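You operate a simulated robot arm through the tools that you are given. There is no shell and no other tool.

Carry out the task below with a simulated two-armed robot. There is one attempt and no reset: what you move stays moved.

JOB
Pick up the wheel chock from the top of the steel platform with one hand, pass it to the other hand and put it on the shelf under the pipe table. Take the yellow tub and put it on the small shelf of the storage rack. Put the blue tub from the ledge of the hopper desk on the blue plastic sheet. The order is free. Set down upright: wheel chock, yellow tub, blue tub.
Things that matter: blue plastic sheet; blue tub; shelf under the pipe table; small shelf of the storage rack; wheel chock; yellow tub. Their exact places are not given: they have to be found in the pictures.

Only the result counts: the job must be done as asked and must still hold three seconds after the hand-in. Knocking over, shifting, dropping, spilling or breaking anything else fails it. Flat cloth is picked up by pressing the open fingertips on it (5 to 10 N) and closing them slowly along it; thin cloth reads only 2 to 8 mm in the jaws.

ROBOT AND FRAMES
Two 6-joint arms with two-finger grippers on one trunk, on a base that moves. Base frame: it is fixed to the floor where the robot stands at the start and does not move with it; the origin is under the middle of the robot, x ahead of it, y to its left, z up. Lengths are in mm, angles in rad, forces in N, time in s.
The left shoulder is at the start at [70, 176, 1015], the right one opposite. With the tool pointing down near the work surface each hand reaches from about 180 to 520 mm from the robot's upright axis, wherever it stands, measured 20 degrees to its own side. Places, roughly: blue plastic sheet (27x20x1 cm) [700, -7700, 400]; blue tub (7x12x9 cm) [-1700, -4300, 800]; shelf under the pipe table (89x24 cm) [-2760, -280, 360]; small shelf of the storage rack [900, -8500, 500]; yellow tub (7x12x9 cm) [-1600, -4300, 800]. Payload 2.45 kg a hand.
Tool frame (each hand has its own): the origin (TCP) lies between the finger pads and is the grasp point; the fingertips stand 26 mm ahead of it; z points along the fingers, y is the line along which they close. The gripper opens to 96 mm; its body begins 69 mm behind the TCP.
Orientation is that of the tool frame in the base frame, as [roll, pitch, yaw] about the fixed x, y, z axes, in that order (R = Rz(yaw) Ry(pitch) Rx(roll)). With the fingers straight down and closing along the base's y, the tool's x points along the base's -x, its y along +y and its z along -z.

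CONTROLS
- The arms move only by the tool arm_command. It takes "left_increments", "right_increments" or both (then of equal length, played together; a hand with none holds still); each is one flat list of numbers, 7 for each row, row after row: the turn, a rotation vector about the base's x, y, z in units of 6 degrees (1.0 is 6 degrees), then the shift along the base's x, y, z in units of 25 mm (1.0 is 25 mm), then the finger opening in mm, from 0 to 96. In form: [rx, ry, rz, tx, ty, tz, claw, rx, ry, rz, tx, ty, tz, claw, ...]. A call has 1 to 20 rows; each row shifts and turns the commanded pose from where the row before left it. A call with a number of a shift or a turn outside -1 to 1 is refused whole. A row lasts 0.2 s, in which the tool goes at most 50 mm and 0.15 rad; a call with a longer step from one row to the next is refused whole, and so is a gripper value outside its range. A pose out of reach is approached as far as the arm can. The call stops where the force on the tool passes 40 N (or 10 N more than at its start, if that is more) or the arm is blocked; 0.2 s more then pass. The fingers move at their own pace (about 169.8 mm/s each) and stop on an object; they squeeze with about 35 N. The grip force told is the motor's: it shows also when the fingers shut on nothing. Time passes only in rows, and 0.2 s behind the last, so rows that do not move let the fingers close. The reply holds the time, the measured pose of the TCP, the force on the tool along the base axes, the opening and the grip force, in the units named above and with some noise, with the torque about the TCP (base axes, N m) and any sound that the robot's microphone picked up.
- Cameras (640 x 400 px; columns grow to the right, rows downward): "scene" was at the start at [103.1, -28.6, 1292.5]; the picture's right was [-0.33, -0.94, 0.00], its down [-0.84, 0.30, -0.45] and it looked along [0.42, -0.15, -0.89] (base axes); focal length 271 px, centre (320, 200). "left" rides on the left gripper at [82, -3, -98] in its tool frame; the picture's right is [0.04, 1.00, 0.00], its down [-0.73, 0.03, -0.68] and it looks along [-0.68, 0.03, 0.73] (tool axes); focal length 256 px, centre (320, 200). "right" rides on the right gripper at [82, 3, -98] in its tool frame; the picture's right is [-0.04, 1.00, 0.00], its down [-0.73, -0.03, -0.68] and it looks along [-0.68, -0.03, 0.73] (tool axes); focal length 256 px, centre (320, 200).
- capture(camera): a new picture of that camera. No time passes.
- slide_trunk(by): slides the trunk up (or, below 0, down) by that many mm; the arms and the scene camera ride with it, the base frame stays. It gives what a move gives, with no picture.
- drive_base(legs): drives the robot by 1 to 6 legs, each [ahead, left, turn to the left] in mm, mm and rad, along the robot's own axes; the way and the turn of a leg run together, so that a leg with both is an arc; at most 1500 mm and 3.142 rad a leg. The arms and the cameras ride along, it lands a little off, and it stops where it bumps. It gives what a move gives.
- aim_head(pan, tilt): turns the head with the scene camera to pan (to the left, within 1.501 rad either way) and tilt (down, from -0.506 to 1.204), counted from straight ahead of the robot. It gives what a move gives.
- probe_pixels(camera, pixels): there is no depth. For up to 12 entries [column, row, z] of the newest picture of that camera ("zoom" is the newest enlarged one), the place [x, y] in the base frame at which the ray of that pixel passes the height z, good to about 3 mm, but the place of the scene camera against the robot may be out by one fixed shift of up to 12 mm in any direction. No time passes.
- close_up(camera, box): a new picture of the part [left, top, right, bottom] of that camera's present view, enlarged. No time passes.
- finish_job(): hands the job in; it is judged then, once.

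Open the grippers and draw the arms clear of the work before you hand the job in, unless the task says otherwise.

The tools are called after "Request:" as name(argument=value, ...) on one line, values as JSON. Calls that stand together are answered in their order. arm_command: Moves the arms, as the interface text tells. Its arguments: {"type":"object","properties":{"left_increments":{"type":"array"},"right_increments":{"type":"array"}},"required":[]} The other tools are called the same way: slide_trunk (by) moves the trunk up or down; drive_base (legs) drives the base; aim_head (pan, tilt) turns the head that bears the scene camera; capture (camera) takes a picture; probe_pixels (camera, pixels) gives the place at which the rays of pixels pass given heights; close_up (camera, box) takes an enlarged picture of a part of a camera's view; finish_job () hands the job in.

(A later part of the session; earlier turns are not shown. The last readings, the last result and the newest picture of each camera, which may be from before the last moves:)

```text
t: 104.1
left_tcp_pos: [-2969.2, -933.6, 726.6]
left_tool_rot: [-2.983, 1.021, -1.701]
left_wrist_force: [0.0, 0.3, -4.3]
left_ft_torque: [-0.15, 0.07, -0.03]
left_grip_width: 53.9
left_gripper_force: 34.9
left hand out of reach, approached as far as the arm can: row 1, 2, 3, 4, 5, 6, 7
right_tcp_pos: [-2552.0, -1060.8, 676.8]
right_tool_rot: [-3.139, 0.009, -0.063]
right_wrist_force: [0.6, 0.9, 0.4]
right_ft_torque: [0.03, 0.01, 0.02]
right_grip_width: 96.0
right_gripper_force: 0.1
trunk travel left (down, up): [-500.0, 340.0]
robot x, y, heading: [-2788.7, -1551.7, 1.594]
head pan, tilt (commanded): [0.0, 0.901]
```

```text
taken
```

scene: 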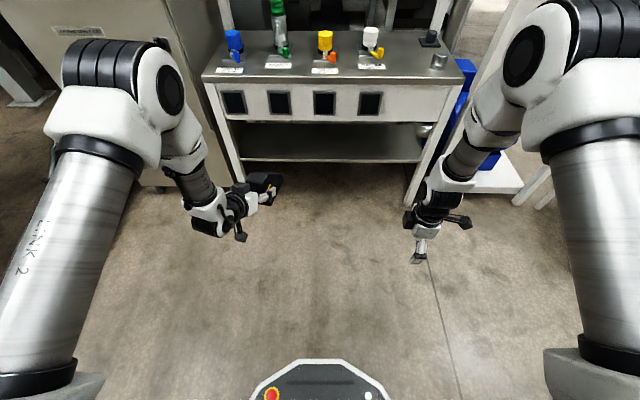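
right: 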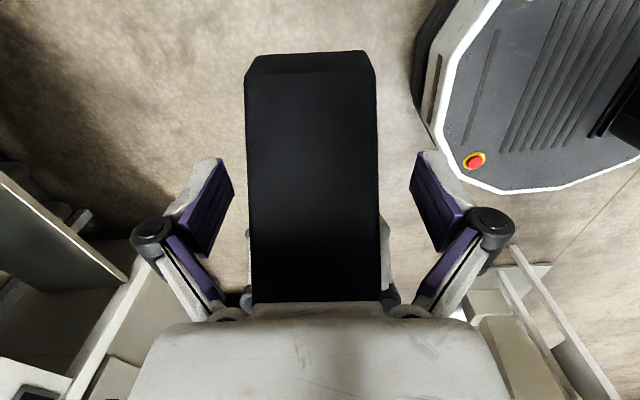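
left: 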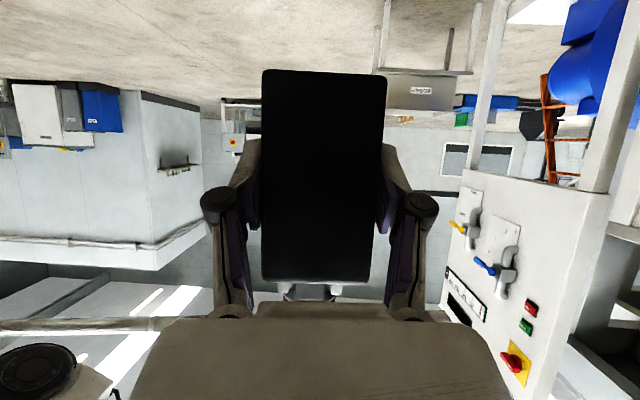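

The hand points ahead at about 72° azimuth but lags a little (chock rolled about 5°), because the arm is too folded. I'll lower the left hand, which should give it room, while finishing the turn and levelling it.

Request:
arm_command(left_increments=[0, 0, 0, 0, 0, -0.8, 0, 0, 0, 0, 0, 0, -0.8, 0, 0, 0, 0, 0, 0, -0.8, 0, 0, 0, 0, 0, 0, -0.8, 0, 0, 0.1, 0.375, 0, 0, -0.8, 0, 0, 0.1, 0.375, 0, 0, -0.8, 0, 0, 0.1, 0.375, 0, 0, -0.8, 0, 0, 0.1, 0.375, 0, 0, -0.8, 0, 0, 0.1, 0.375, 0, 0, 0, 0, 0, 0.1, 0.375, 0, 0, 0, 0, 0, 0.1, 0.375, 0, 0, 0, 0, 0, 0.1, 0.375, 0, 0, 0, 0, 0, 0, 0, 0, 0, 0, 0])

Request:
capture(camera="scene")

Request:
capture(camera="left")

```text
t: 106.9
left_tcp_pos: [-3025.6, -877.5, 589.4]
left_tool_rot: [-2.976, 1.007, -1.586]
left_wrist_force: [-0.4, -0.4, -4.4]
left_ft_torque: [-0.16, 0.02, 0.0]
left_grip_width: 53.8
left_gripper_force: 34.8
left hand out of reach, approached as far as the arm can: row 2, 3, 4, 5, 6, 7, 8, 9, 11
right_tcp_pos: [-2551.4, -1061.8, 677.4]
right_tool_rot: [-3.141, 0.01, -0.063]
right_wrist_force: [-0.2, 0.5, 0.2]
right_ft_torque: [0.0, -0.02, 0.03]
right_grip_width: 96.1
right_gripper_force: 0.1
trunk travel left (down, up): [-500.0, 340.0]
robot x, y, heading: [-2791.9, -1554.0, 1.589]
head pan, tilt (commanded): [0.0, 0.901]
```

```text
taken
```

scene: 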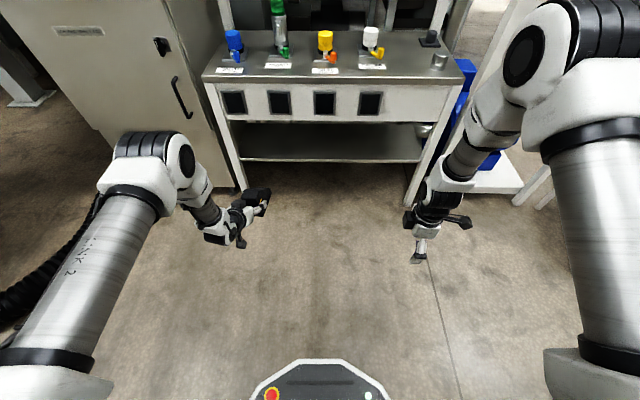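

```text
taken
```

left: 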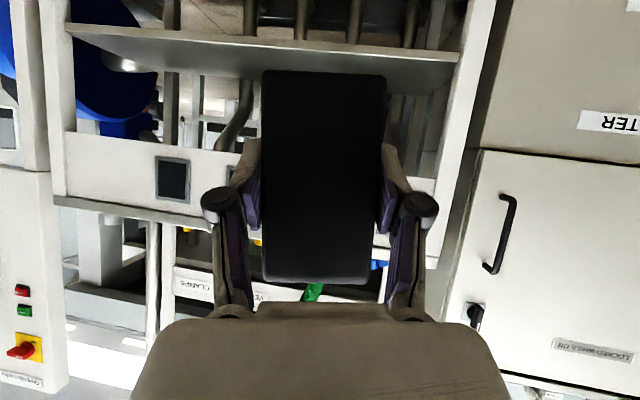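

The arm is still limited: the hand points at 78° azimuth with a 5° roll. I can turn the base to make up the azimuth, so now I'll only level the roll, moving further outward where the arm has more room.

Request:
arm_command(left_increments=[0.06, 0.28, 0, -0.6, 0, 0, 0, 0.06, 0.28, 0, -0.6, 0, 0, 0, 0.06, 0.28, 0, -0.6, 0, 0, 0, 0, 0, 0, 0, 0, 0, 0])

```text
t: 107.9
left_tcp_pos: [-3062.9, -822.0, 573.2]
left_tool_rot: [-3.084, 1.013, -1.629]
left_wrist_force: [0.2, -0.5, -4.8]
left_ft_torque: [-0.17, 0.03, -0.01]
left_grip_width: 53.6
left_gripper_force: 35.2
left hand out of reach, approached as far as the arm can: row 1, 2, 3
right_tcp_pos: [-2553.0, -1061.4, 678.6]
right_tool_rot: [-3.14, 0.01, -0.064]
right_wrist_force: [-0.6, -0.7, -0.6]
right_ft_torque: [0.0, 0.0, 0.01]
right_grip_width: 96.5
right_gripper_force: 0.0
trunk travel left (down, up): [-500.0, 340.0]
robot x, y, heading: [-2795.0, -1550.7, 1.588]
head pan, tilt (commanded): [0.0, 0.901]
```

Leveling mostly worked (roll 1.7°, pitch 1.9° off) with the hand now further forward at y = -822. I'll go 40 mm more ahead and correct the remaining roll and pitch.

Request:
arm_command(left_increments=[0.18, 0.14, 0, 0, 0.8, 0, 0, 0.18, 0.14, 0, 0, 0.8, 0, 0, 0, 0, 0, 0, 0, 0, 0])

Request:
capture(camera="scene")

```text
t: 108.7
left_tcp_pos: [-3062.6, -773.8, 564.2]
left_tool_rot: [3.107, 1.044, -1.716]
left_wrist_force: [0.4, -0.8, -5.0]
left_ft_torque: [-0.19, 0.0, -0.01]
left_grip_width: 53.8
left_gripper_force: 35.0
left hand out of reach, approached as far as the arm can: row 1, 2
right_tcp_pos: [-2552.7, -1059.7, 677.9]
right_tool_rot: [-3.141, 0.01, -0.064]
right_wrist_force: [0.0, 0.4, 0.2]
right_ft_torque: [-0.02, 0.0, 0.01]
right_grip_width: 95.9
right_gripper_force: 0.1
trunk travel left (down, up): [-500.0, 340.0]
robot x, y, heading: [-2785.9, -1553.4, 1.587]
head pan, tilt (commanded): [0.0, 0.901]
```

```text
taken
```

scene: 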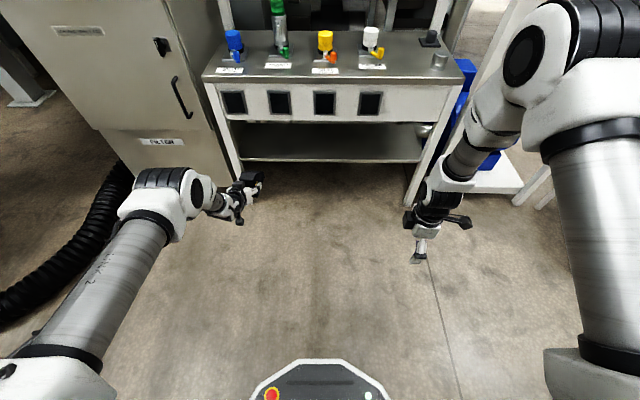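

The hand is now level within 1° (pitch 30°, azimuth 84°). I'll check where the elbow and the cabinet are, before moving in toward the shelf.

Request:
probe_pixels(camera="scene", pixels=[[160, 170, 700], [160, 170, 800], [205, 195, 650], [225, 190, 0], [238, 188, 0], [405, 205, 0], [480, 190, 0], [245, 185, 600], [520, 195, 0], [230, 85, 720], [460, 80, 720]])

Request:
close_up(camera="scene", box=[90, 130, 290, 255])

Request:
capture(camera="left")

```text
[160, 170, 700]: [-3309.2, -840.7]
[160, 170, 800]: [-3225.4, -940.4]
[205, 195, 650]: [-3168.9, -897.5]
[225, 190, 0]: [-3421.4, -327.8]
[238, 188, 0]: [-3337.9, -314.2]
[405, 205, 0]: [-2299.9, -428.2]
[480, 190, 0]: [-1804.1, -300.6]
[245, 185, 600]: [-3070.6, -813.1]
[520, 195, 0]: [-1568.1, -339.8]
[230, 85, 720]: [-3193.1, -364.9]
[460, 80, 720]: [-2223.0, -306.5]
```

```text
3.20 times, centred on (190, 192) of scene
```

zoom: 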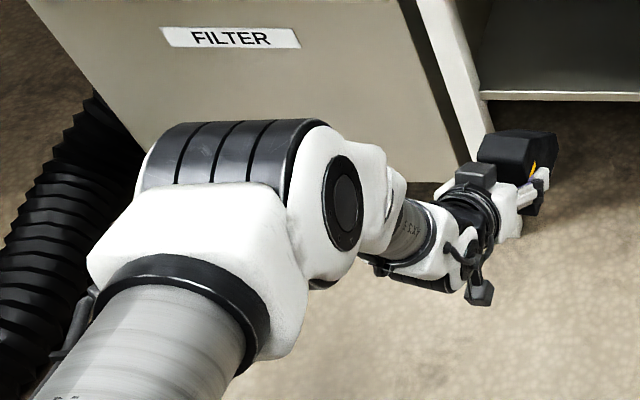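

```text
taken
```

left: 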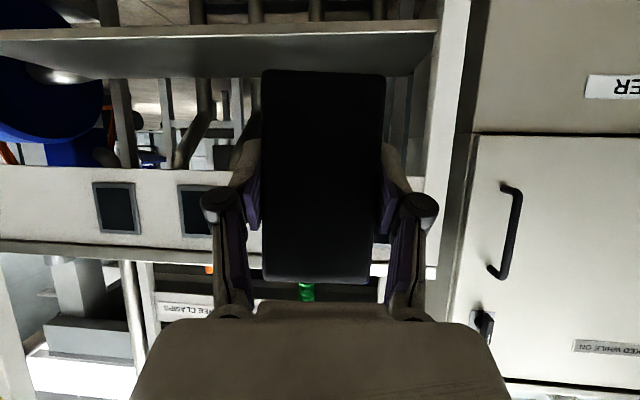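

By its apparent size the elbow is about 225 mm behind the TCP, so it stays clear of the table front. I'll lower the trunk 120 mm (chock base about 392, above the 360 shelf), move 200 mm to my right and 250 mm ahead, then look.

Request:
slide_trunk(by=-120)

Request:
drive_base(legs=[[0, -200, 0], [220, 0, 0]])

Request:
capture(camera="scene")

Request:
capture(camera="left")

```text
t: 110.2
left_tcp_pos: [-3063.9, -774.9, 444.4]
left_tool_rot: [3.107, 1.043, -1.715]
left_wrist_force: [0.8, 0.6, -4.5]
left_ft_torque: [-0.16, 0.0, 0.0]
left_grip_width: 53.7
left_gripper_force: 34.8
right_tcp_pos: [-2552.5, -1060.8, 558.6]
right_tool_rot: [-3.14, 0.009, -0.063]
right_wrist_force: [0.6, 0.2, -0.1]
right_ft_torque: [-0.02, 0.01, 0.02]
right_grip_width: 95.8
right_gripper_force: 0.1
trunk travel left (down, up): [-380.0, 460.0]
robot x, y, heading: [-2788.3, -1552.4, 1.59]
head pan, tilt (commanded): [0.0, 0.901]
```

```text
t: 113.1
left_tcp_pos: [-2867.3, -550.7, 443.1]
left_tool_rot: [3.108, 1.041, -1.714]
left_wrist_force: [0.9, 0.6, -4.8]
left_ft_torque: [-0.15, 0.03, -0.01]
left_grip_width: 53.5
left_gripper_force: 34.8
right_tcp_pos: [-2355.2, -836.8, 558.1]
right_tool_rot: [-3.141, 0.009, -0.061]
right_wrist_force: [0.1, 0.3, 0.5]
right_ft_torque: [-0.04, 0.01, -0.01]
right_grip_width: 96.1
right_gripper_force: 0.1
trunk travel left (down, up): [-380.0, 460.0]
robot x, y, heading: [-2593.1, -1330.0, 1.587]
head pan, tilt (commanded): [0.0, 0.901]
```

```text
taken
```

scene: 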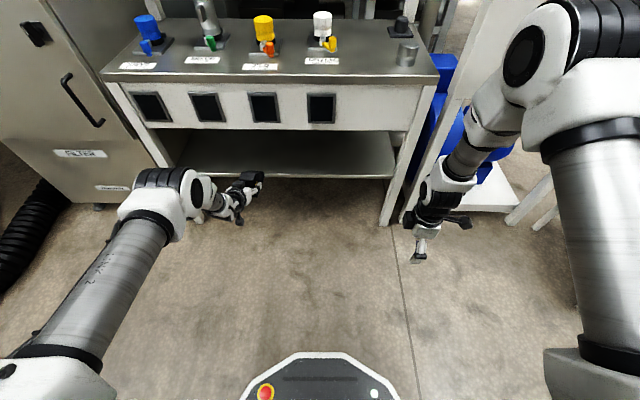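

```text
taken
```

left: 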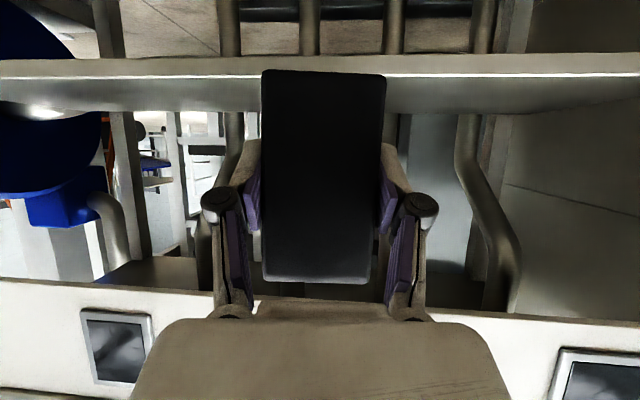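

The left camera shows the shelf front edge at rows 58–78 and its top surface up to row 112. I'll probe these with the left camera, and the shelf in the scene picture, to fix its height and edge.

Request:
probe_pixels(camera="left", pixels=[[500, 77, 360], [150, 80, 360], [500, 77, 365], [500, 77, 355], [500, 113, 360], [150, 112, 360], [500, 113, 365], [600, 322, 600], [60, 280, 600]])

Request:
close_up(camera="scene", box=[180, 110, 420, 260])

Request:
close_up(camera="left", box=[380, 30, 620, 180])

```text
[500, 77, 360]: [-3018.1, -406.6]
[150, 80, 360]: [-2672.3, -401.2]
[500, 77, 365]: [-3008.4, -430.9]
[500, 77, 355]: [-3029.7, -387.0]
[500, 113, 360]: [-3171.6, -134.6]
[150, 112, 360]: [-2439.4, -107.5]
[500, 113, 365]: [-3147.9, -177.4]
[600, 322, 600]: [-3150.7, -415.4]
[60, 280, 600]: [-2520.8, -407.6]
```

```text
2.67 times, centred on (300, 185) of scene
```

zoom: 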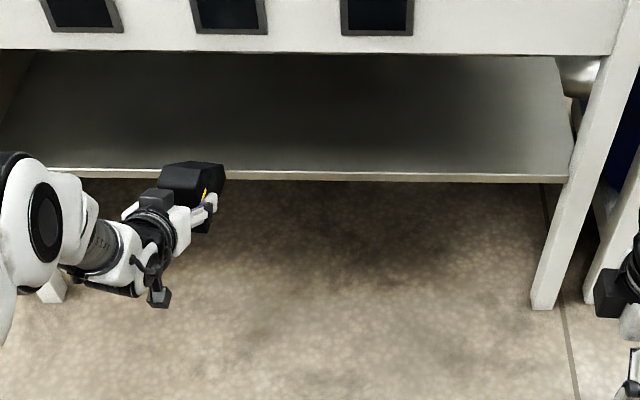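

```text
2.67 times, centred on (500, 105) of left
```

zoom: 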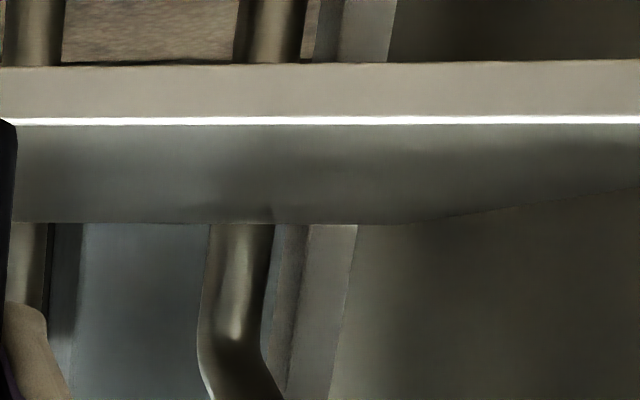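

The shelf's front edge is at about y = -420 and its top at 360–365 mm; the chock base is near 391 mm. I'll drive 175 mm ahead so the chock is over the shelf with its tall end about 35 mm inside the edge.

Request:
drive_base(legs=[[120, 0, 0]])

Request:
capture(camera="scene")

Request:
capture(camera="left")

```text
t: 114.4
left_tcp_pos: [-2870.7, -430.3, 443.3]
left_tool_rot: [3.11, 1.042, -1.712]
left_wrist_force: [-0.6, 1.0, -3.9]
left_ft_torque: [-0.12, -0.03, -0.03]
left_grip_width: 53.5
left_gripper_force: 35.3
right_tcp_pos: [-2360.0, -714.9, 557.2]
right_tool_rot: [-3.141, 0.009, -0.058]
right_wrist_force: [-0.1, 0.9, 0.3]
right_ft_torque: [-0.01, -0.01, -0.01]
right_grip_width: 95.9
right_gripper_force: 0.1
trunk travel left (down, up): [-380.0, 460.0]
robot x, y, heading: [-2595.9, -1208.6, 1.59]
head pan, tilt (commanded): [0.0, 0.901]
```

```text
taken
```

scene: 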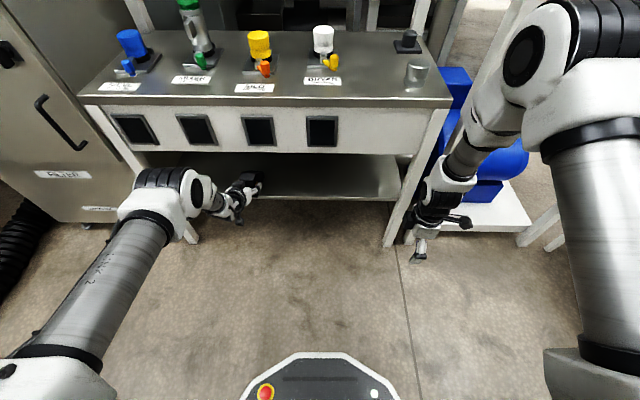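

```text
taken
```

left: 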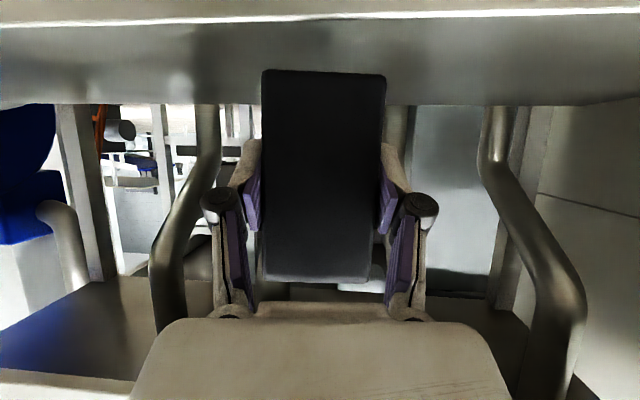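

The chock is over the shelf front now. I'll probe the shelf edges again from this closer view.

Request:
probe_pixels(camera="left", pixels=[[150, 20, 360], [600, 12, 360], [150, 20, 366], [600, 12, 366], [230, 104, 360], [450, 104, 360], [230, 104, 366], [450, 104, 366]])

Request:
close_up(camera="scene", box=[180, 140, 300, 240])

```text
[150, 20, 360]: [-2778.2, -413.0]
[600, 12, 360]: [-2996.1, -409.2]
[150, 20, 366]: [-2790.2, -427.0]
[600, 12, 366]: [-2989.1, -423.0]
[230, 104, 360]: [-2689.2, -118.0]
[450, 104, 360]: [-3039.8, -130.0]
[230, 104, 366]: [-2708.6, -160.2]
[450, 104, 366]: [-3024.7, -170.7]
```

```text
4.00 times, centred on (240, 190) of scene
```

zoom: 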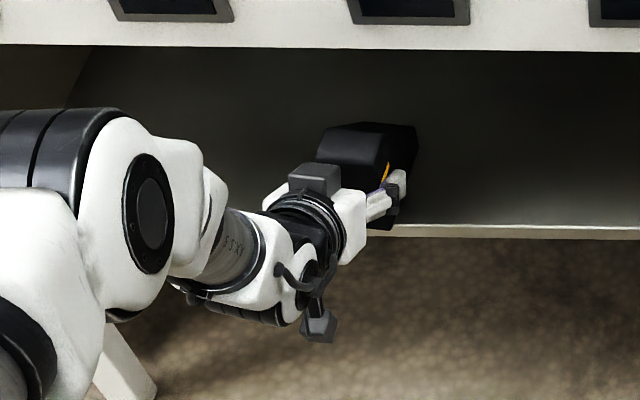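

The front edge is at y ≈ -412 with the shelf top at z ≈ 360, consistent between the two views. I'll drive 62 mm ahead, putting the chock's tall end about 35 mm inside the edge.

Request:
drive_base(legs=[[62, 0, 0]])

Request:
close_up(camera="scene", box=[180, 140, 300, 240])

Request:
capture(camera="left")

```text
t: 115.3
left_tcp_pos: [-2872.0, -369.5, 443.0]
left_tool_rot: [3.108, 1.044, -1.712]
left_wrist_force: [0.0, 0.1, -5.2]
left_ft_torque: [-0.13, 0.02, 0.02]
left_grip_width: 53.3
left_gripper_force: 35.3
right_tcp_pos: [-2360.0, -653.5, 556.9]
right_tool_rot: [-3.14, 0.009, -0.059]
right_wrist_force: [0.6, 0.6, 0.5]
right_ft_torque: [-0.04, 0.04, 0.0]
right_grip_width: 96.2
right_gripper_force: 0.0
trunk travel left (down, up): [-380.0, 460.0]
robot x, y, heading: [-2598.4, -1143.5, 1.594]
head pan, tilt (commanded): [0.0, 0.901]
```

```text
4.00 times, centred on (240, 190) of scene
```

zoom: 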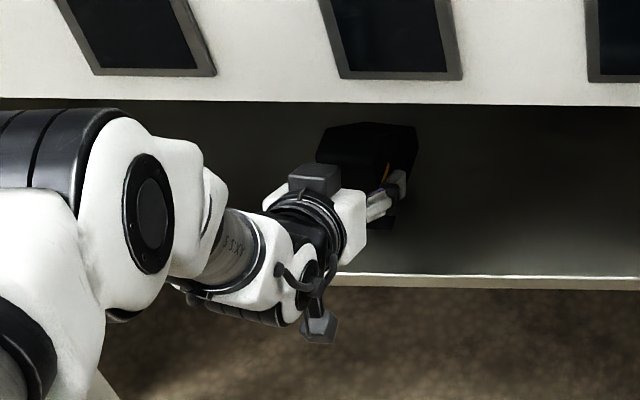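

```text
taken
```

left: 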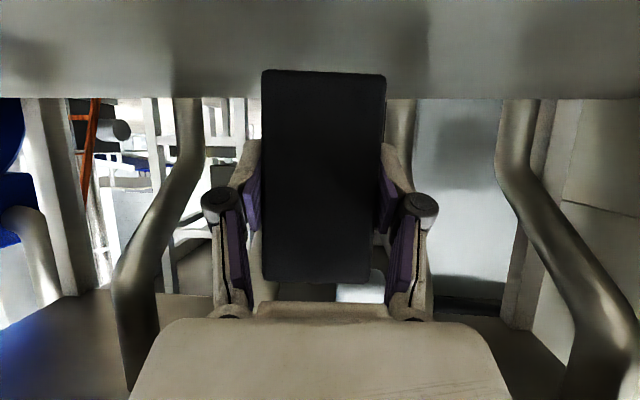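

The chock is above the shelf, well inside the edge. I'll lower the trunk by 22 mm and then in small steps, watching the force.

Request:
slide_trunk(by=-20)

Request:
slide_trunk(by=-4)

Request:
capture(camera="left")

```text
t: 116.0
left_tcp_pos: [-2871.6, -370.2, 423.7]
left_tool_rot: [3.107, 1.042, -1.709]
left_wrist_force: [0.5, 0.2, -3.6]
left_ft_torque: [-0.19, 0.02, 0.0]
left_grip_width: 53.8
left_gripper_force: 35.3
right_tcp_pos: [-2360.6, -654.5, 537.8]
right_tool_rot: [-3.139, 0.01, -0.06]
right_wrist_force: [-0.3, -0.8, -0.2]
right_ft_torque: [0.01, 0.01, 0.0]
right_grip_width: 95.8
right_gripper_force: 0.0
trunk travel left (down, up): [-360.0, 480.0]
robot x, y, heading: [-2593.5, -1149.1, 1.593]
head pan, tilt (commanded): [0.0, 0.901]
```

```text
t: 116.5
left_tcp_pos: [-2873.1, -370.0, 420.3]
left_tool_rot: [3.107, 1.041, -1.709]
left_wrist_force: [0.1, 0.0, -5.2]
left_ft_torque: [-0.18, 0.0, -0.03]
left_grip_width: 53.6
left_gripper_force: 34.5
right_tcp_pos: [-2359.6, -653.2, 534.0]
right_tool_rot: [-3.141, 0.009, -0.059]
right_wrist_force: [-0.5, -0.5, -0.3]
right_ft_torque: [0.0, -0.02, 0.0]
right_grip_width: 96.1
right_gripper_force: 0.1
trunk travel left (down, up): [-356.0, 484.0]
robot x, y, heading: [-2601.7, -1145.7, 1.595]
head pan, tilt (commanded): [0.0, 0.901]
```

```text
taken
```

left: 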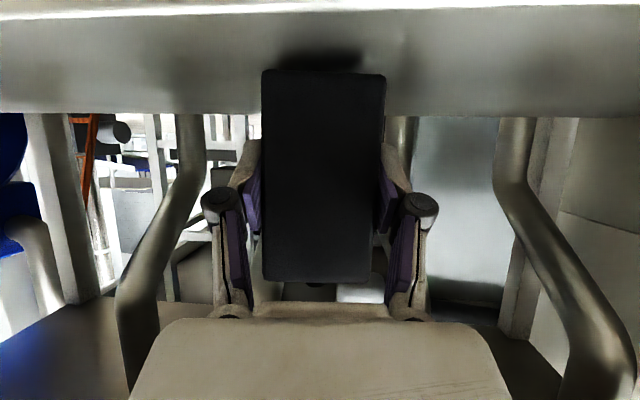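

A contact shadow appears under the chock's edge at (320,60), but the force is still just the weight (-5 N). I'll lower 3 mm more at a time.

Request:
slide_trunk(by=-3)

```text
t: 117.1
left_tcp_pos: [-2874.1, -371.5, 416.5]
left_tool_rot: [3.105, 1.042, -1.71]
left_wrist_force: [-0.3, -0.4, -4.4]
left_ft_torque: [-0.13, 0.02, -0.03]
left_grip_width: 53.5
left_gripper_force: 35.1
right_tcp_pos: [-2359.9, -653.1, 531.7]
right_tool_rot: [-3.141, 0.008, -0.06]
right_wrist_force: [-0.1, -0.6, 0.2]
right_ft_torque: [-0.01, -0.01, 0.0]
right_grip_width: 95.9
right_gripper_force: 0.1
trunk travel left (down, up): [-353.0, 487.0]
robot x, y, heading: [-2599.3, -1143.6, 1.593]
head pan, tilt (commanded): [0.0, 0.901]
```

Still only the weight; another 3 mm down.

Request:
slide_trunk(by=-3)

```text
t: 117.6
left_tcp_pos: [-2872.6, -371.7, 414.4]
left_tool_rot: [3.106, 1.042, -1.709]
left_wrist_force: [0.2, 0.2, -4.2]
left_ft_torque: [-0.17, 0.05, -0.01]
left_grip_width: 53.7
left_gripper_force: 34.9
right_tcp_pos: [-2360.9, -653.5, 527.8]
right_tool_rot: [-3.142, 0.008, -0.06]
right_wrist_force: [-0.3, -0.1, -0.1]
right_ft_torque: [-0.03, -0.02, 0.02]
right_grip_width: 96.0
right_gripper_force: 0.0
trunk travel left (down, up): [-350.0, 490.0]
robot x, y, heading: [-2597.8, -1144.1, 1.59]
head pan, tilt (commanded): [0.0, 0.901]
```

No contact yet; another 3 mm down.

Request:
slide_trunk(by=-3)

Request:
capture(camera="left")

```text
t: 118.1
left_tcp_pos: [-2872.3, -370.5, 411.0]
left_tool_rot: [3.107, 1.043, -1.711]
left_wrist_force: [0.3, -0.8, -2.0]
left_ft_torque: [-0.22, -0.03, -0.04]
left_grip_width: 53.8
left_gripper_force: 35.1
right_tcp_pos: [-2360.4, -654.4, 525.1]
right_tool_rot: [-3.14, 0.011, -0.059]
right_wrist_force: [0.5, 0.0, -0.6]
right_ft_torque: [0.02, -0.01, 0.0]
right_grip_width: 96.1
right_gripper_force: 0.1
trunk travel left (down, up): [-347.0, 493.0]
robot x, y, heading: [-2598.0, -1144.2, 1.59]
head pan, tilt (commanded): [0.0, 0.901]
```

```text
taken
```

left: 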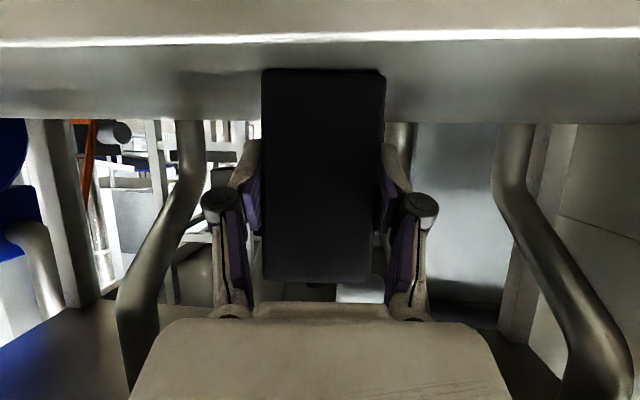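

The force dropped to -2 N, first contact. I'll lower 2 mm more to seat it.

Request:
slide_trunk(by=-2)

```text
t: 118.6
left_tcp_pos: [-2873.6, -370.3, 411.6]
left_tool_rot: [3.107, 1.046, -1.711]
left_wrist_force: [-0.9, -4.0, 7.2]
left_ft_torque: [-0.47, -0.3, -0.09]
left_grip_width: 53.5
left_gripper_force: 35.2
right_tcp_pos: [-2360.6, -655.2, 523.9]
right_tool_rot: [-3.139, 0.01, -0.06]
right_wrist_force: [0.7, 0.3, -0.2]
right_ft_torque: [0.01, -0.02, -0.01]
right_grip_width: 96.0
right_gripper_force: 0.1
trunk travel left (down, up): [-345.0, 495.0]
robot x, y, heading: [-2595.0, -1144.9, 1.592]
head pan, tilt (commanded): [0.0, 0.901]
```

Contact force is +7 N, at the chock's rear right bottom corner, so it sits within a degree or two of flat. I'll open the left hand slowly to let it settle.

Request:
arm_command(left_increments=[0, 0, 0, 0, 0, 0, 56, 0, 0, 0, 0, 0, 0, 60, 0, 0, 0, 0, 0, 0, 75, 0, 0, 0, 0, 0, 0, 96, 0, 0, 0, 0, 0, 0, 96])

Request:
capture(camera="left")

Request:
close_up(camera="scene", box=[180, 140, 300, 240])

```text
t: 119.8
left_tcp_pos: [-2872.2, -370.6, 409.5]
left_tool_rot: [3.106, 1.043, -1.713]
left_wrist_force: [0.1, 0.3, 0.0]
left_ft_torque: [0.0, 0.0, -0.04]
left_grip_width: 96.2
left_gripper_force: 0.1
right_tcp_pos: [-2360.2, -653.0, 523.4]
right_tool_rot: [-3.141, 0.011, -0.059]
right_wrist_force: [0.2, -0.1, -0.2]
right_ft_torque: [0.01, -0.02, -0.01]
right_grip_width: 96.1
right_gripper_force: 0.2
trunk travel left (down, up): [-345.0, 495.0]
robot x, y, heading: [-2596.4, -1143.3, 1.591]
head pan, tilt (commanded): [0.0, 0.901]
```

```text
taken
```

left: 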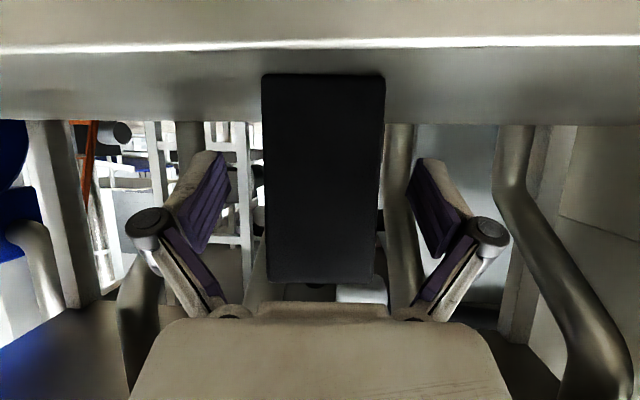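

```text
4.00 times, centred on (240, 190) of scene
```

zoom: 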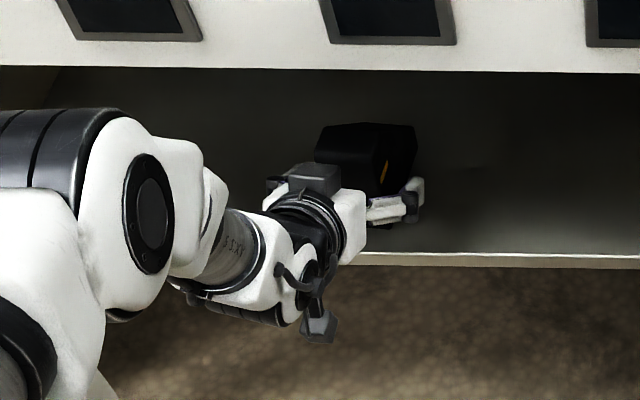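

The chock stands level on the shelf and the fingers are clear on both sides. I'll back the robot straight away.

Request:
drive_base(legs=[[-300, 0, 0]])

Request:
aim_head(pan=0.2, tilt=0.65)

Request:
capture(camera="scene")

Request:
capture(camera="left")

```text
t: 121.9
left_tcp_pos: [-2868.6, -669.3, 411.0]
left_tool_rot: [3.107, 1.043, -1.709]
left_wrist_force: [-0.2, 1.3, 0.2]
left_ft_torque: [-0.01, -0.02, 0.03]
left_grip_width: 96.1
left_gripper_force: 0.2
right_tcp_pos: [-2354.9, -952.2, 523.9]
right_tool_rot: [-3.14, 0.011, -0.057]
right_wrist_force: [-0.6, -0.4, 0.5]
right_ft_torque: [0.02, -0.01, 0.03]
right_grip_width: 96.1
right_gripper_force: 0.1
trunk travel left (down, up): [-345.0, 495.0]
robot x, y, heading: [-2588.0, -1445.5, 1.59]
head pan, tilt (commanded): [0.0, 0.901]
```

```text
t: 122.6
left_tcp_pos: [-2867.1, -668.4, 410.3]
left_tool_rot: [3.106, 1.044, -1.71]
left_wrist_force: [0.4, 0.2, -0.1]
left_ft_torque: [0.0, 0.01, -0.01]
left_grip_width: 95.9
left_gripper_force: 0.0
right_tcp_pos: [-2354.3, -952.1, 523.3]
right_tool_rot: [3.141, 0.01, -0.057]
right_wrist_force: [0.4, -0.3, -0.2]
right_ft_torque: [0.01, 0.0, -0.02]
right_grip_width: 95.9
right_gripper_force: 0.0
trunk travel left (down, up): [-345.0, 495.0]
robot x, y, heading: [-2590.3, -1443.9, 1.59]
head pan, tilt (commanded): [0.201, 0.649]
```

```text
taken
```

scene: 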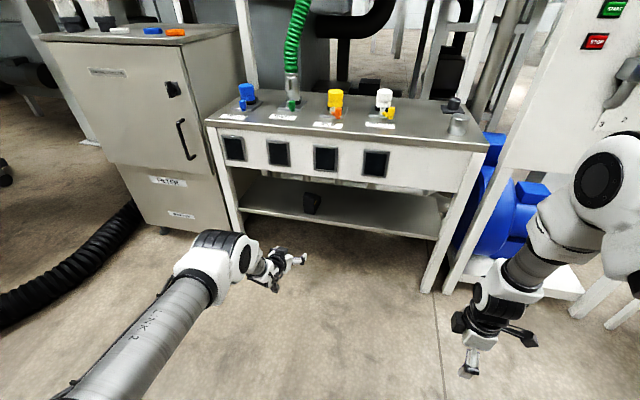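

```text
taken
```

left: 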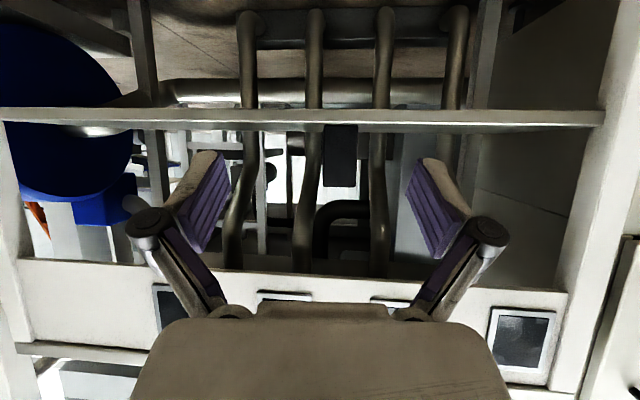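

The chock stands on the shelf at pixel (311,203). Now I'll fold both hands back to the neutral tool-down pose before travelling to the hopper desk.

Request:
arm_command(left_increments=[0, 0, 0, 0, -1, 0.3, 96, 0, 0, 0, 0, -1, 0.3, 96, -1, 0, 0, 0, -0.8, 0.3, 96, -1, 0, 0, 0, -0.8, 0.3, 96, -1, 0, 0, 0, -0.8, 0.3, 96, -1, 0, 0, 0, -0.8, 0.3, 96, -1, 0, 0, 0, -0.6, 0.3, 96, -1, 0, 0, 0, -0.4, 0.3, 96, -1, 0, 0, 0, 0, 0.3, 96, -1, 0, 0, 0, 0, 0, 96, -1, 0, 0, 0, 0, 0, 96, -1, 0, 0, 0, 0, 0, 96, 0, 0, 0, 0, 0, 0, 96, 0, 0, 0, 0, 0, 0, 96, 0, 0, 0, 0, 0, 0, 96], right_increments=[0, 0, -0.951, 0, 0, 0, 96, 0, 0, -0.951, 0, 0, 0, 96, 0, 0, -0.951, 0, 0, 0, 96, 0, 0, -0.951, 0, 0, 0, 96, 0, 0, -0.951, 0, 0, 0, 96, 0, 0, -0.951, 0, 0, 0, 96, 0, 0, -0.951, 0, 0, 0, 96, 0, 0, -0.951, 0, 0, 0, 96, 0, 0, -0.951, 0, 0, 0, 96, 0, 0, -0.951, 0, 0, 0, 96, 0, 0, -0.951, 0, 0, 0, 96, 0, 0, -0.951, 0, 0, 0, 96, 0, 0, -0.951, 0, 0, 0, 96, 0, 0, -0.951, 0, 0, 0, 96, 0, 0, -0.951, 0, 0, 0, 96])

Request:
slide_trunk(by=155)

Request:
capture(camera="scene")

```text
t: 125.8
left_tcp_pos: [-2854.3, -786.8, 460.1]
left_tool_rot: [-3.018, 0.153, -1.64]
left_wrist_force: [0.0, 0.2, 0.2]
left_ft_torque: [0.01, 0.02, -0.02]
left_grip_width: 95.9
left_gripper_force: 0.0
left hand out of reach, approached as far as the arm can: row 1, 2, 3, 9, 10
right_tcp_pos: [-2354.5, -952.4, 522.3]
right_tool_rot: [-3.14, 0.009, -1.552]
right_wrist_force: [-0.1, -0.7, -0.5]
right_ft_torque: [0.0, 0.0, 0.01]
right_grip_width: 95.9
right_gripper_force: 0.0
trunk travel left (down, up): [-345.0, 495.0]
robot x, y, heading: [-2592.5, -1442.9, 1.592]
head pan, tilt (commanded): [0.201, 0.649]
```

```text
t: 127.6
left_tcp_pos: [-2854.8, -787.0, 617.4]
left_tool_rot: [-3.017, 0.155, -1.64]
left_wrist_force: [0.5, 0.5, 0.3]
left_ft_torque: [-0.02, 0.02, 0.02]
left_grip_width: 96.1
left_gripper_force: 0.1
right_tcp_pos: [-2355.1, -953.2, 678.6]
right_tool_rot: [-3.141, 0.01, -1.551]
right_wrist_force: [0.0, -0.6, 0.3]
right_ft_torque: [-0.05, 0.0, 0.01]
right_grip_width: 96.2
right_gripper_force: 0.0
trunk travel left (down, up): [-500.0, 340.0]
robot x, y, heading: [-2588.7, -1443.5, 1.593]
head pan, tilt (commanded): [0.201, 0.649]
```

```text
taken
```

scene: 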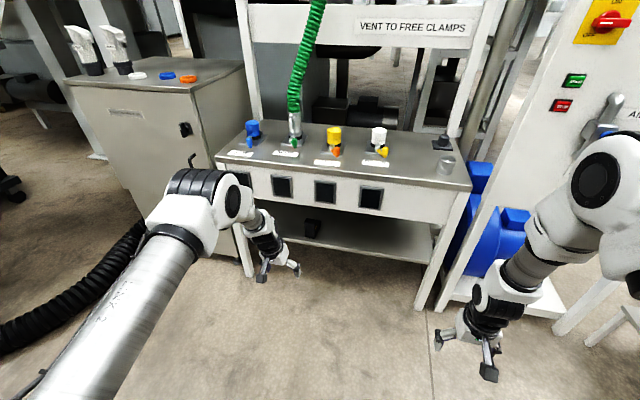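

The left hand is about 11° off vertical; I'll correct that and draw it back further toward me.

Request:
arm_command(left_increments=[-0.456, 0.428, 0, 0, -1, 0.2, 96, -0.456, 0.428, 0, 0, -1, 0.2, 96, -0.456, 0.428, 0, 0, -1, 0.2, 96, 0, 0, 0, 0, -1, 0, 96, 0, 0, 0, 0, -1, 0, 96, 0, 0, 0, 0, -1, 0, 96, 0, 0, 0, 0, 0, 0, 96])

```text
t: 129.2
left_tcp_pos: [-2854.0, -936.3, 632.5]
left_tool_rot: [-3.141, 0.001, -1.651]
left_wrist_force: [1.2, 1.7, 0.2]
left_ft_torque: [0.0, 0.02, 0.01]
left_grip_width: 95.7
left_gripper_force: 0.0
right_tcp_pos: [-2355.4, -952.5, 677.9]
right_tool_rot: [-3.141, 0.009, -1.553]
right_wrist_force: [0.3, 0.1, 0.5]
right_ft_torque: [0.02, 0.03, 0.02]
right_grip_width: 95.7
right_gripper_force: 0.1
trunk travel left (down, up): [-500.0, 340.0]
robot x, y, heading: [-2590.8, -1443.8, 1.595]
head pan, tilt (commanded): [0.201, 0.649]
```

Both hands are neutral. I'll turn around to face -y, toward the hopper desk area, and look.

Request:
drive_base(legs=[[-250, 0, 0], [0, 0, 3.1]])

Request:
aim_head(pan=0.3, tilt=0.3)

Request:
capture(camera="scene")

```text
t: 138.3
left_tcp_pos: [-2340.1, -2210.9, 631.1]
left_tool_rot: [-3.14, 0.0, 1.455]
left_wrist_force: [0.4, -0.4, -0.4]
left_ft_torque: [0.02, 0.02, 0.0]
left_grip_width: 95.8
left_gripper_force: 0.1
right_tcp_pos: [-2838.0, -2177.6, 678.7]
right_tool_rot: [-3.14, 0.01, 1.553]
right_wrist_force: [0.1, 0.1, 0.1]
right_ft_torque: [0.02, -0.03, -0.01]
right_grip_width: 96.0
right_gripper_force: 0.0
trunk travel left (down, up): [-500.0, 340.0]
robot x, y, heading: [-2584.1, -1693.8, -1.584]
head pan, tilt (commanded): [0.201, 0.649]
```

```text
t: 139.1
left_tcp_pos: [-2339.5, -2210.5, 631.5]
left_tool_rot: [3.141, 0.002, 1.455]
left_wrist_force: [0.5, -0.5, 0.3]
left_ft_torque: [-0.02, 0.02, 0.01]
left_grip_width: 96.0
left_gripper_force: 0.1
right_tcp_pos: [-2839.3, -2177.4, 678.2]
right_tool_rot: [-3.139, 0.008, 1.552]
right_wrist_force: [0.6, 0.7, 0.0]
right_ft_torque: [0.0, 0.02, 0.02]
right_grip_width: 96.0
right_gripper_force: 0.0
trunk travel left (down, up): [-500.0, 340.0]
robot x, y, heading: [-2585.7, -1690.6, -1.581]
head pan, tilt (commanded): [0.3, 0.3]
```

```text
taken
```

scene: 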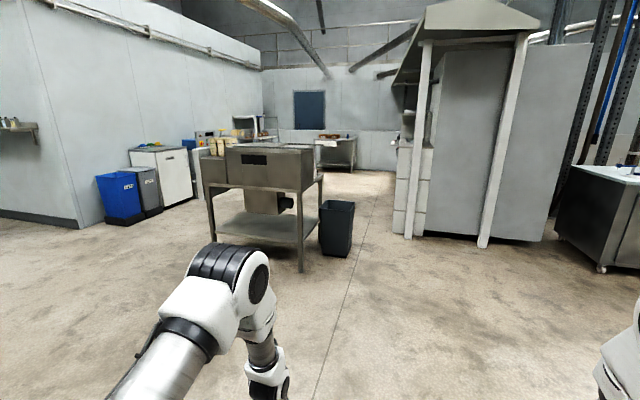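

The hopper desk stands at about pixel (265,190). I'll zoom in to find the tubs on its ledge.

Request:
close_up(camera="scene", box=[170, 100, 370, 225])

Request:
probe_pixels(camera="scene", pixels=[[213, 238, 0], [302, 270, 0], [335, 255, 0], [320, 215, 0], [410, 238, 0], [485, 248, 0], [600, 270, 0], [220, 140, 850]])

```text
3.20 times, centred on (270, 162) of scene
```

zoom: 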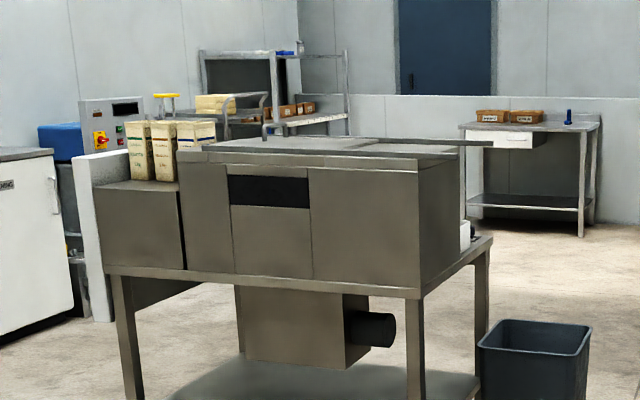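

```text
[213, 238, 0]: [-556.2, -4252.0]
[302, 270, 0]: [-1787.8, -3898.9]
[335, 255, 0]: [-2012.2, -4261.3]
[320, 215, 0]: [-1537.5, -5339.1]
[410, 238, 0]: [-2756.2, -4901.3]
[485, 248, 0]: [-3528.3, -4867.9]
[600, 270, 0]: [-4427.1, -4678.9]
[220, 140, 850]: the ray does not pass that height
```

The tubs' ledge must be on the far (-y) side of the desk, whose near leg is at (-1788,-3899). The gap by the bin on its right is narrow, so I'll go around its left side through the wide aisle at x ≈ -50.

Request:
drive_base(legs=[[0, 1300, 0], [0, 1235, 0], [1200, 0, 0]])

Request:
aim_head(pan=-0.4, tilt=0.35)

Request:
capture(camera="scene")

Request:
aim_head(pan=0.3, tilt=0.35)

Request:
capture(camera="scene")

```text
t: 157.2
left_tcp_pos: [180.2, -3459.7, 631.6]
left_tool_rot: [3.141, -0.001, 1.47]
left_wrist_force: [0.0, 0.2, -0.5]
left_ft_torque: [-0.01, -0.02, -0.01]
left_grip_width: 95.9
left_gripper_force: 0.0
right_tcp_pos: [-320.4, -3433.0, 677.5]
right_tool_rot: [-3.139, 0.009, 1.567]
right_wrist_force: [-0.7, -0.3, 0.9]
right_ft_torque: [-0.01, 0.0, -0.02]
right_grip_width: 95.7
right_gripper_force: 0.2
trunk travel left (down, up): [-500.0, 340.0]
robot x, y, heading: [-78.0, -2945.1, -1.569]
head pan, tilt (commanded): [0.3, 0.3]
```

```text
t: 158.2
left_tcp_pos: [178.7, -3457.9, 632.1]
left_tool_rot: [-3.141, 0.002, 1.47]
left_wrist_force: [-0.2, 0.5, -0.1]
left_ft_torque: [0.0, 0.03, 0.02]
left_grip_width: 95.9
left_gripper_force: 0.1
right_tcp_pos: [-319.3, -3432.4, 678.6]
right_tool_rot: [-3.141, 0.009, 1.567]
right_wrist_force: [0.1, 0.0, -0.3]
right_ft_torque: [-0.03, -0.01, -0.01]
right_grip_width: 95.9
right_gripper_force: 0.1
trunk travel left (down, up): [-500.0, 340.0]
robot x, y, heading: [-70.9, -2947.5, -1.57]
head pan, tilt (commanded): [-0.4, 0.351]
```

```text
taken
```

scene: 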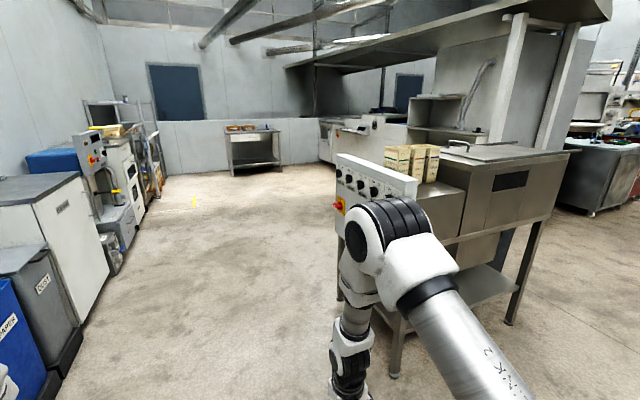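

```text
t: 159.3
left_tcp_pos: [179.0, -3459.4, 632.5]
left_tool_rot: [3.141, 0.001, 1.47]
left_wrist_force: [-0.4, 0.2, 0.1]
left_ft_torque: [-0.03, -0.03, 0.03]
left_grip_width: 96.1
left_gripper_force: 0.0
right_tcp_pos: [-319.3, -3432.6, 678.0]
right_tool_rot: [-3.139, 0.009, 1.567]
right_wrist_force: [0.6, -0.1, 0.0]
right_ft_torque: [0.02, -0.01, 0.01]
right_grip_width: 95.9
right_gripper_force: 0.1
trunk travel left (down, up): [-500.0, 340.0]
robot x, y, heading: [-71.3, -2951.1, -1.572]
head pan, tilt (commanded): [0.3, 0.351]
```

```text
taken
```

scene: 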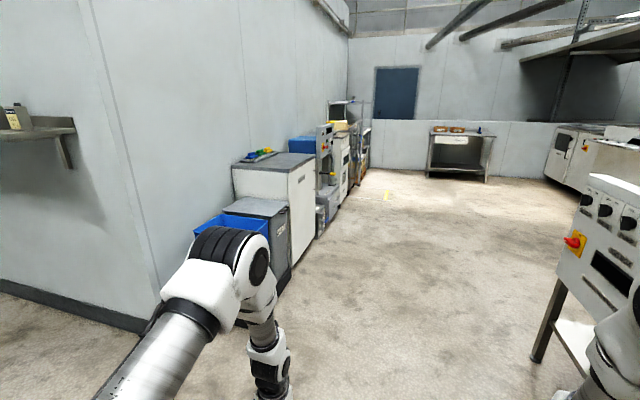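

The aisle between the desk's knob panel and the bins is open. I'll probe both sides to choose a safe lane.

Request:
probe_pixels(camera="scene", pixels=[[537, 358, 0], [580, 385, 0], [585, 215, 900], [290, 290, 0], [320, 235, 0], [245, 325, 0], [360, 180, 0], [385, 196, 0], [430, 175, 0], [545, 180, 0]])

```text
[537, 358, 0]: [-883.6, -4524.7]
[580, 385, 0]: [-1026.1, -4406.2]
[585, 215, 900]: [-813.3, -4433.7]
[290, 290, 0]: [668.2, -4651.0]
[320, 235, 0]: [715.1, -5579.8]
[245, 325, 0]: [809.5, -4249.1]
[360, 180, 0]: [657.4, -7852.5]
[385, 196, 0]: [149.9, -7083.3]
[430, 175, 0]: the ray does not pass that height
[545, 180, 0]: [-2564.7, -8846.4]
```

Lane x ≈ -70 is clear on both sides (desk leg at x = -884, bins at x = 668). I'll drive on to y ≈ -5250 and look to the right behind the desk.

Request:
drive_base(legs=[[1200, 0, 0], [1100, 0, 0]])

Request:
aim_head(pan=-1.3, tilt=0.4)

Request:
capture(camera="scene")

Request:
aim_head(pan=0.3, tilt=0.4)

Request:
capture(camera="scene")

```text
t: 170.7
left_tcp_pos: [172.5, -5761.2, 631.1]
left_tool_rot: [-3.141, -0.001, 1.466]
left_wrist_force: [0.4, 0.7, 0.6]
left_ft_torque: [-0.01, 0.0, -0.01]
left_grip_width: 95.8
left_gripper_force: 0.1
right_tcp_pos: [-326.6, -5733.5, 678.7]
right_tool_rot: [-3.139, 0.009, 1.562]
right_wrist_force: [0.3, -0.2, 0.2]
right_ft_torque: [0.0, -0.01, 0.02]
right_grip_width: 95.9
right_gripper_force: 0.1
trunk travel left (down, up): [-500.0, 340.0]
robot x, y, heading: [-75.6, -5249.3, -1.578]
head pan, tilt (commanded): [0.3, 0.351]
```

```text
t: 172.3
left_tcp_pos: [173.1, -5763.2, 630.2]
left_tool_rot: [3.141, 0.002, 1.465]
left_wrist_force: [0.5, -0.2, -0.3]
left_ft_torque: [0.0, 0.04, 0.04]
left_grip_width: 96.2
left_gripper_force: 0.1
right_tcp_pos: [-325.0, -5733.6, 678.3]
right_tool_rot: [-3.141, 0.01, 1.564]
right_wrist_force: [0.0, 0.0, 0.4]
right_ft_torque: [-0.07, 0.03, -0.01]
right_grip_width: 96.1
right_gripper_force: 0.0
trunk travel left (down, up): [-500.0, 340.0]
robot x, y, heading: [-80.3, -5244.2, -1.571]
head pan, tilt (commanded): [-1.3, 0.4]
```

```text
taken
```

scene: 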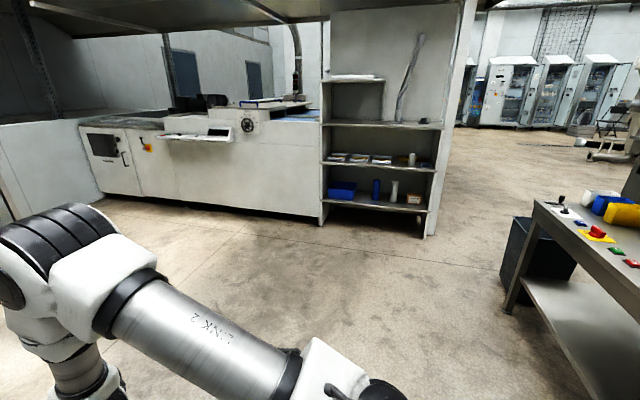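

```text
t: 174.0
left_tcp_pos: [173.1, -5760.3, 631.0]
left_tool_rot: [3.141, 0.002, 1.467]
left_wrist_force: [0.2, 0.0, -0.5]
left_ft_torque: [0.0, 0.02, 0.01]
left_grip_width: 95.9
left_gripper_force: 0.1
right_tcp_pos: [-325.6, -5734.0, 678.0]
right_tool_rot: [-3.139, 0.007, 1.565]
right_wrist_force: [-0.7, -0.2, -0.6]
right_ft_torque: [-0.04, 0.03, 0.0]
right_grip_width: 96.1
right_gripper_force: 0.1
trunk travel left (down, up): [-500.0, 340.0]
robot x, y, heading: [-78.1, -5249.3, -1.577]
head pan, tilt (commanded): [0.3, 0.4]
```

```text
taken
```

scene: 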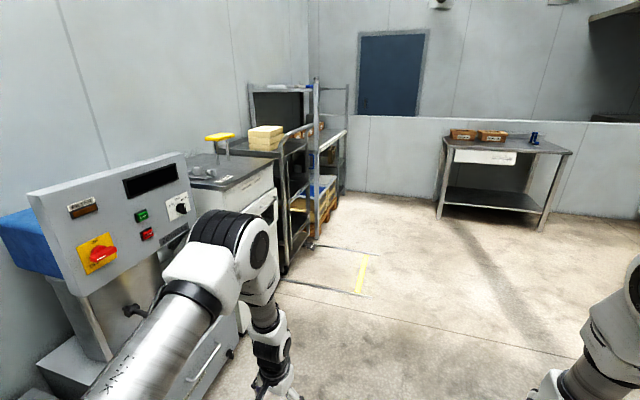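

The tubs are visible on the ledge (blue near (612,203), yellow near (628,215)), and there is open floor behind the desk. I'll move to x ≈ -1650 behind it, staying at y ≈ -5400, and turn to face the ledge.

Request:
drive_base(legs=[[150, 0, 0], [0, -1450, 0], [0, 0, 3.14]])

Request:
aim_head(pan=0, tilt=0.6)

Request:
capture(camera="scene")

```text
t: 189.6
left_tcp_pos: [-1806.7, -4894.2, 631.6]
left_tool_rot: [3.141, -0.001, -1.638]
left_wrist_force: [0.0, 0.2, -0.6]
left_ft_torque: [-0.01, 0.03, -0.01]
left_grip_width: 96.0
left_gripper_force: 0.0
right_tcp_pos: [-1306.4, -4903.3, 678.0]
right_tool_rot: [-3.141, 0.01, -1.54]
right_wrist_force: [0.2, -0.5, -0.3]
right_ft_torque: [-0.01, -0.01, 0.01]
right_grip_width: 96.1
right_gripper_force: 0.2
trunk travel left (down, up): [-500.0, 340.0]
robot x, y, heading: [-1539.9, -5394.7, 1.608]
head pan, tilt (commanded): [0.3, 0.4]
```

```text
t: 190.4
left_tcp_pos: [-1807.3, -4892.8, 630.4]
left_tool_rot: [-3.141, 0.003, -1.638]
left_wrist_force: [-0.4, -0.2, 0.5]
left_ft_torque: [0.01, -0.02, 0.0]
left_grip_width: 96.0
left_gripper_force: 0.1
right_tcp_pos: [-1306.5, -4902.1, 677.7]
right_tool_rot: [-3.141, 0.008, -1.542]
right_wrist_force: [0.0, -0.9, 0.4]
right_ft_torque: [0.03, -0.01, 0.03]
right_grip_width: 95.9
right_gripper_force: 0.0
trunk travel left (down, up): [-500.0, 340.0]
robot x, y, heading: [-1539.0, -5397.1, 1.605]
head pan, tilt (commanded): [0.0, 0.6]
```

```text
taken
```

scene: 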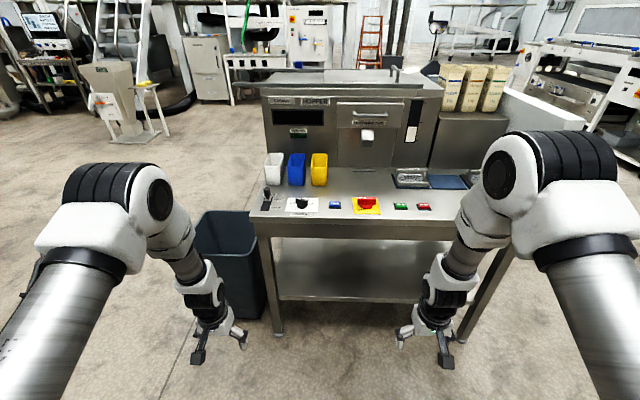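

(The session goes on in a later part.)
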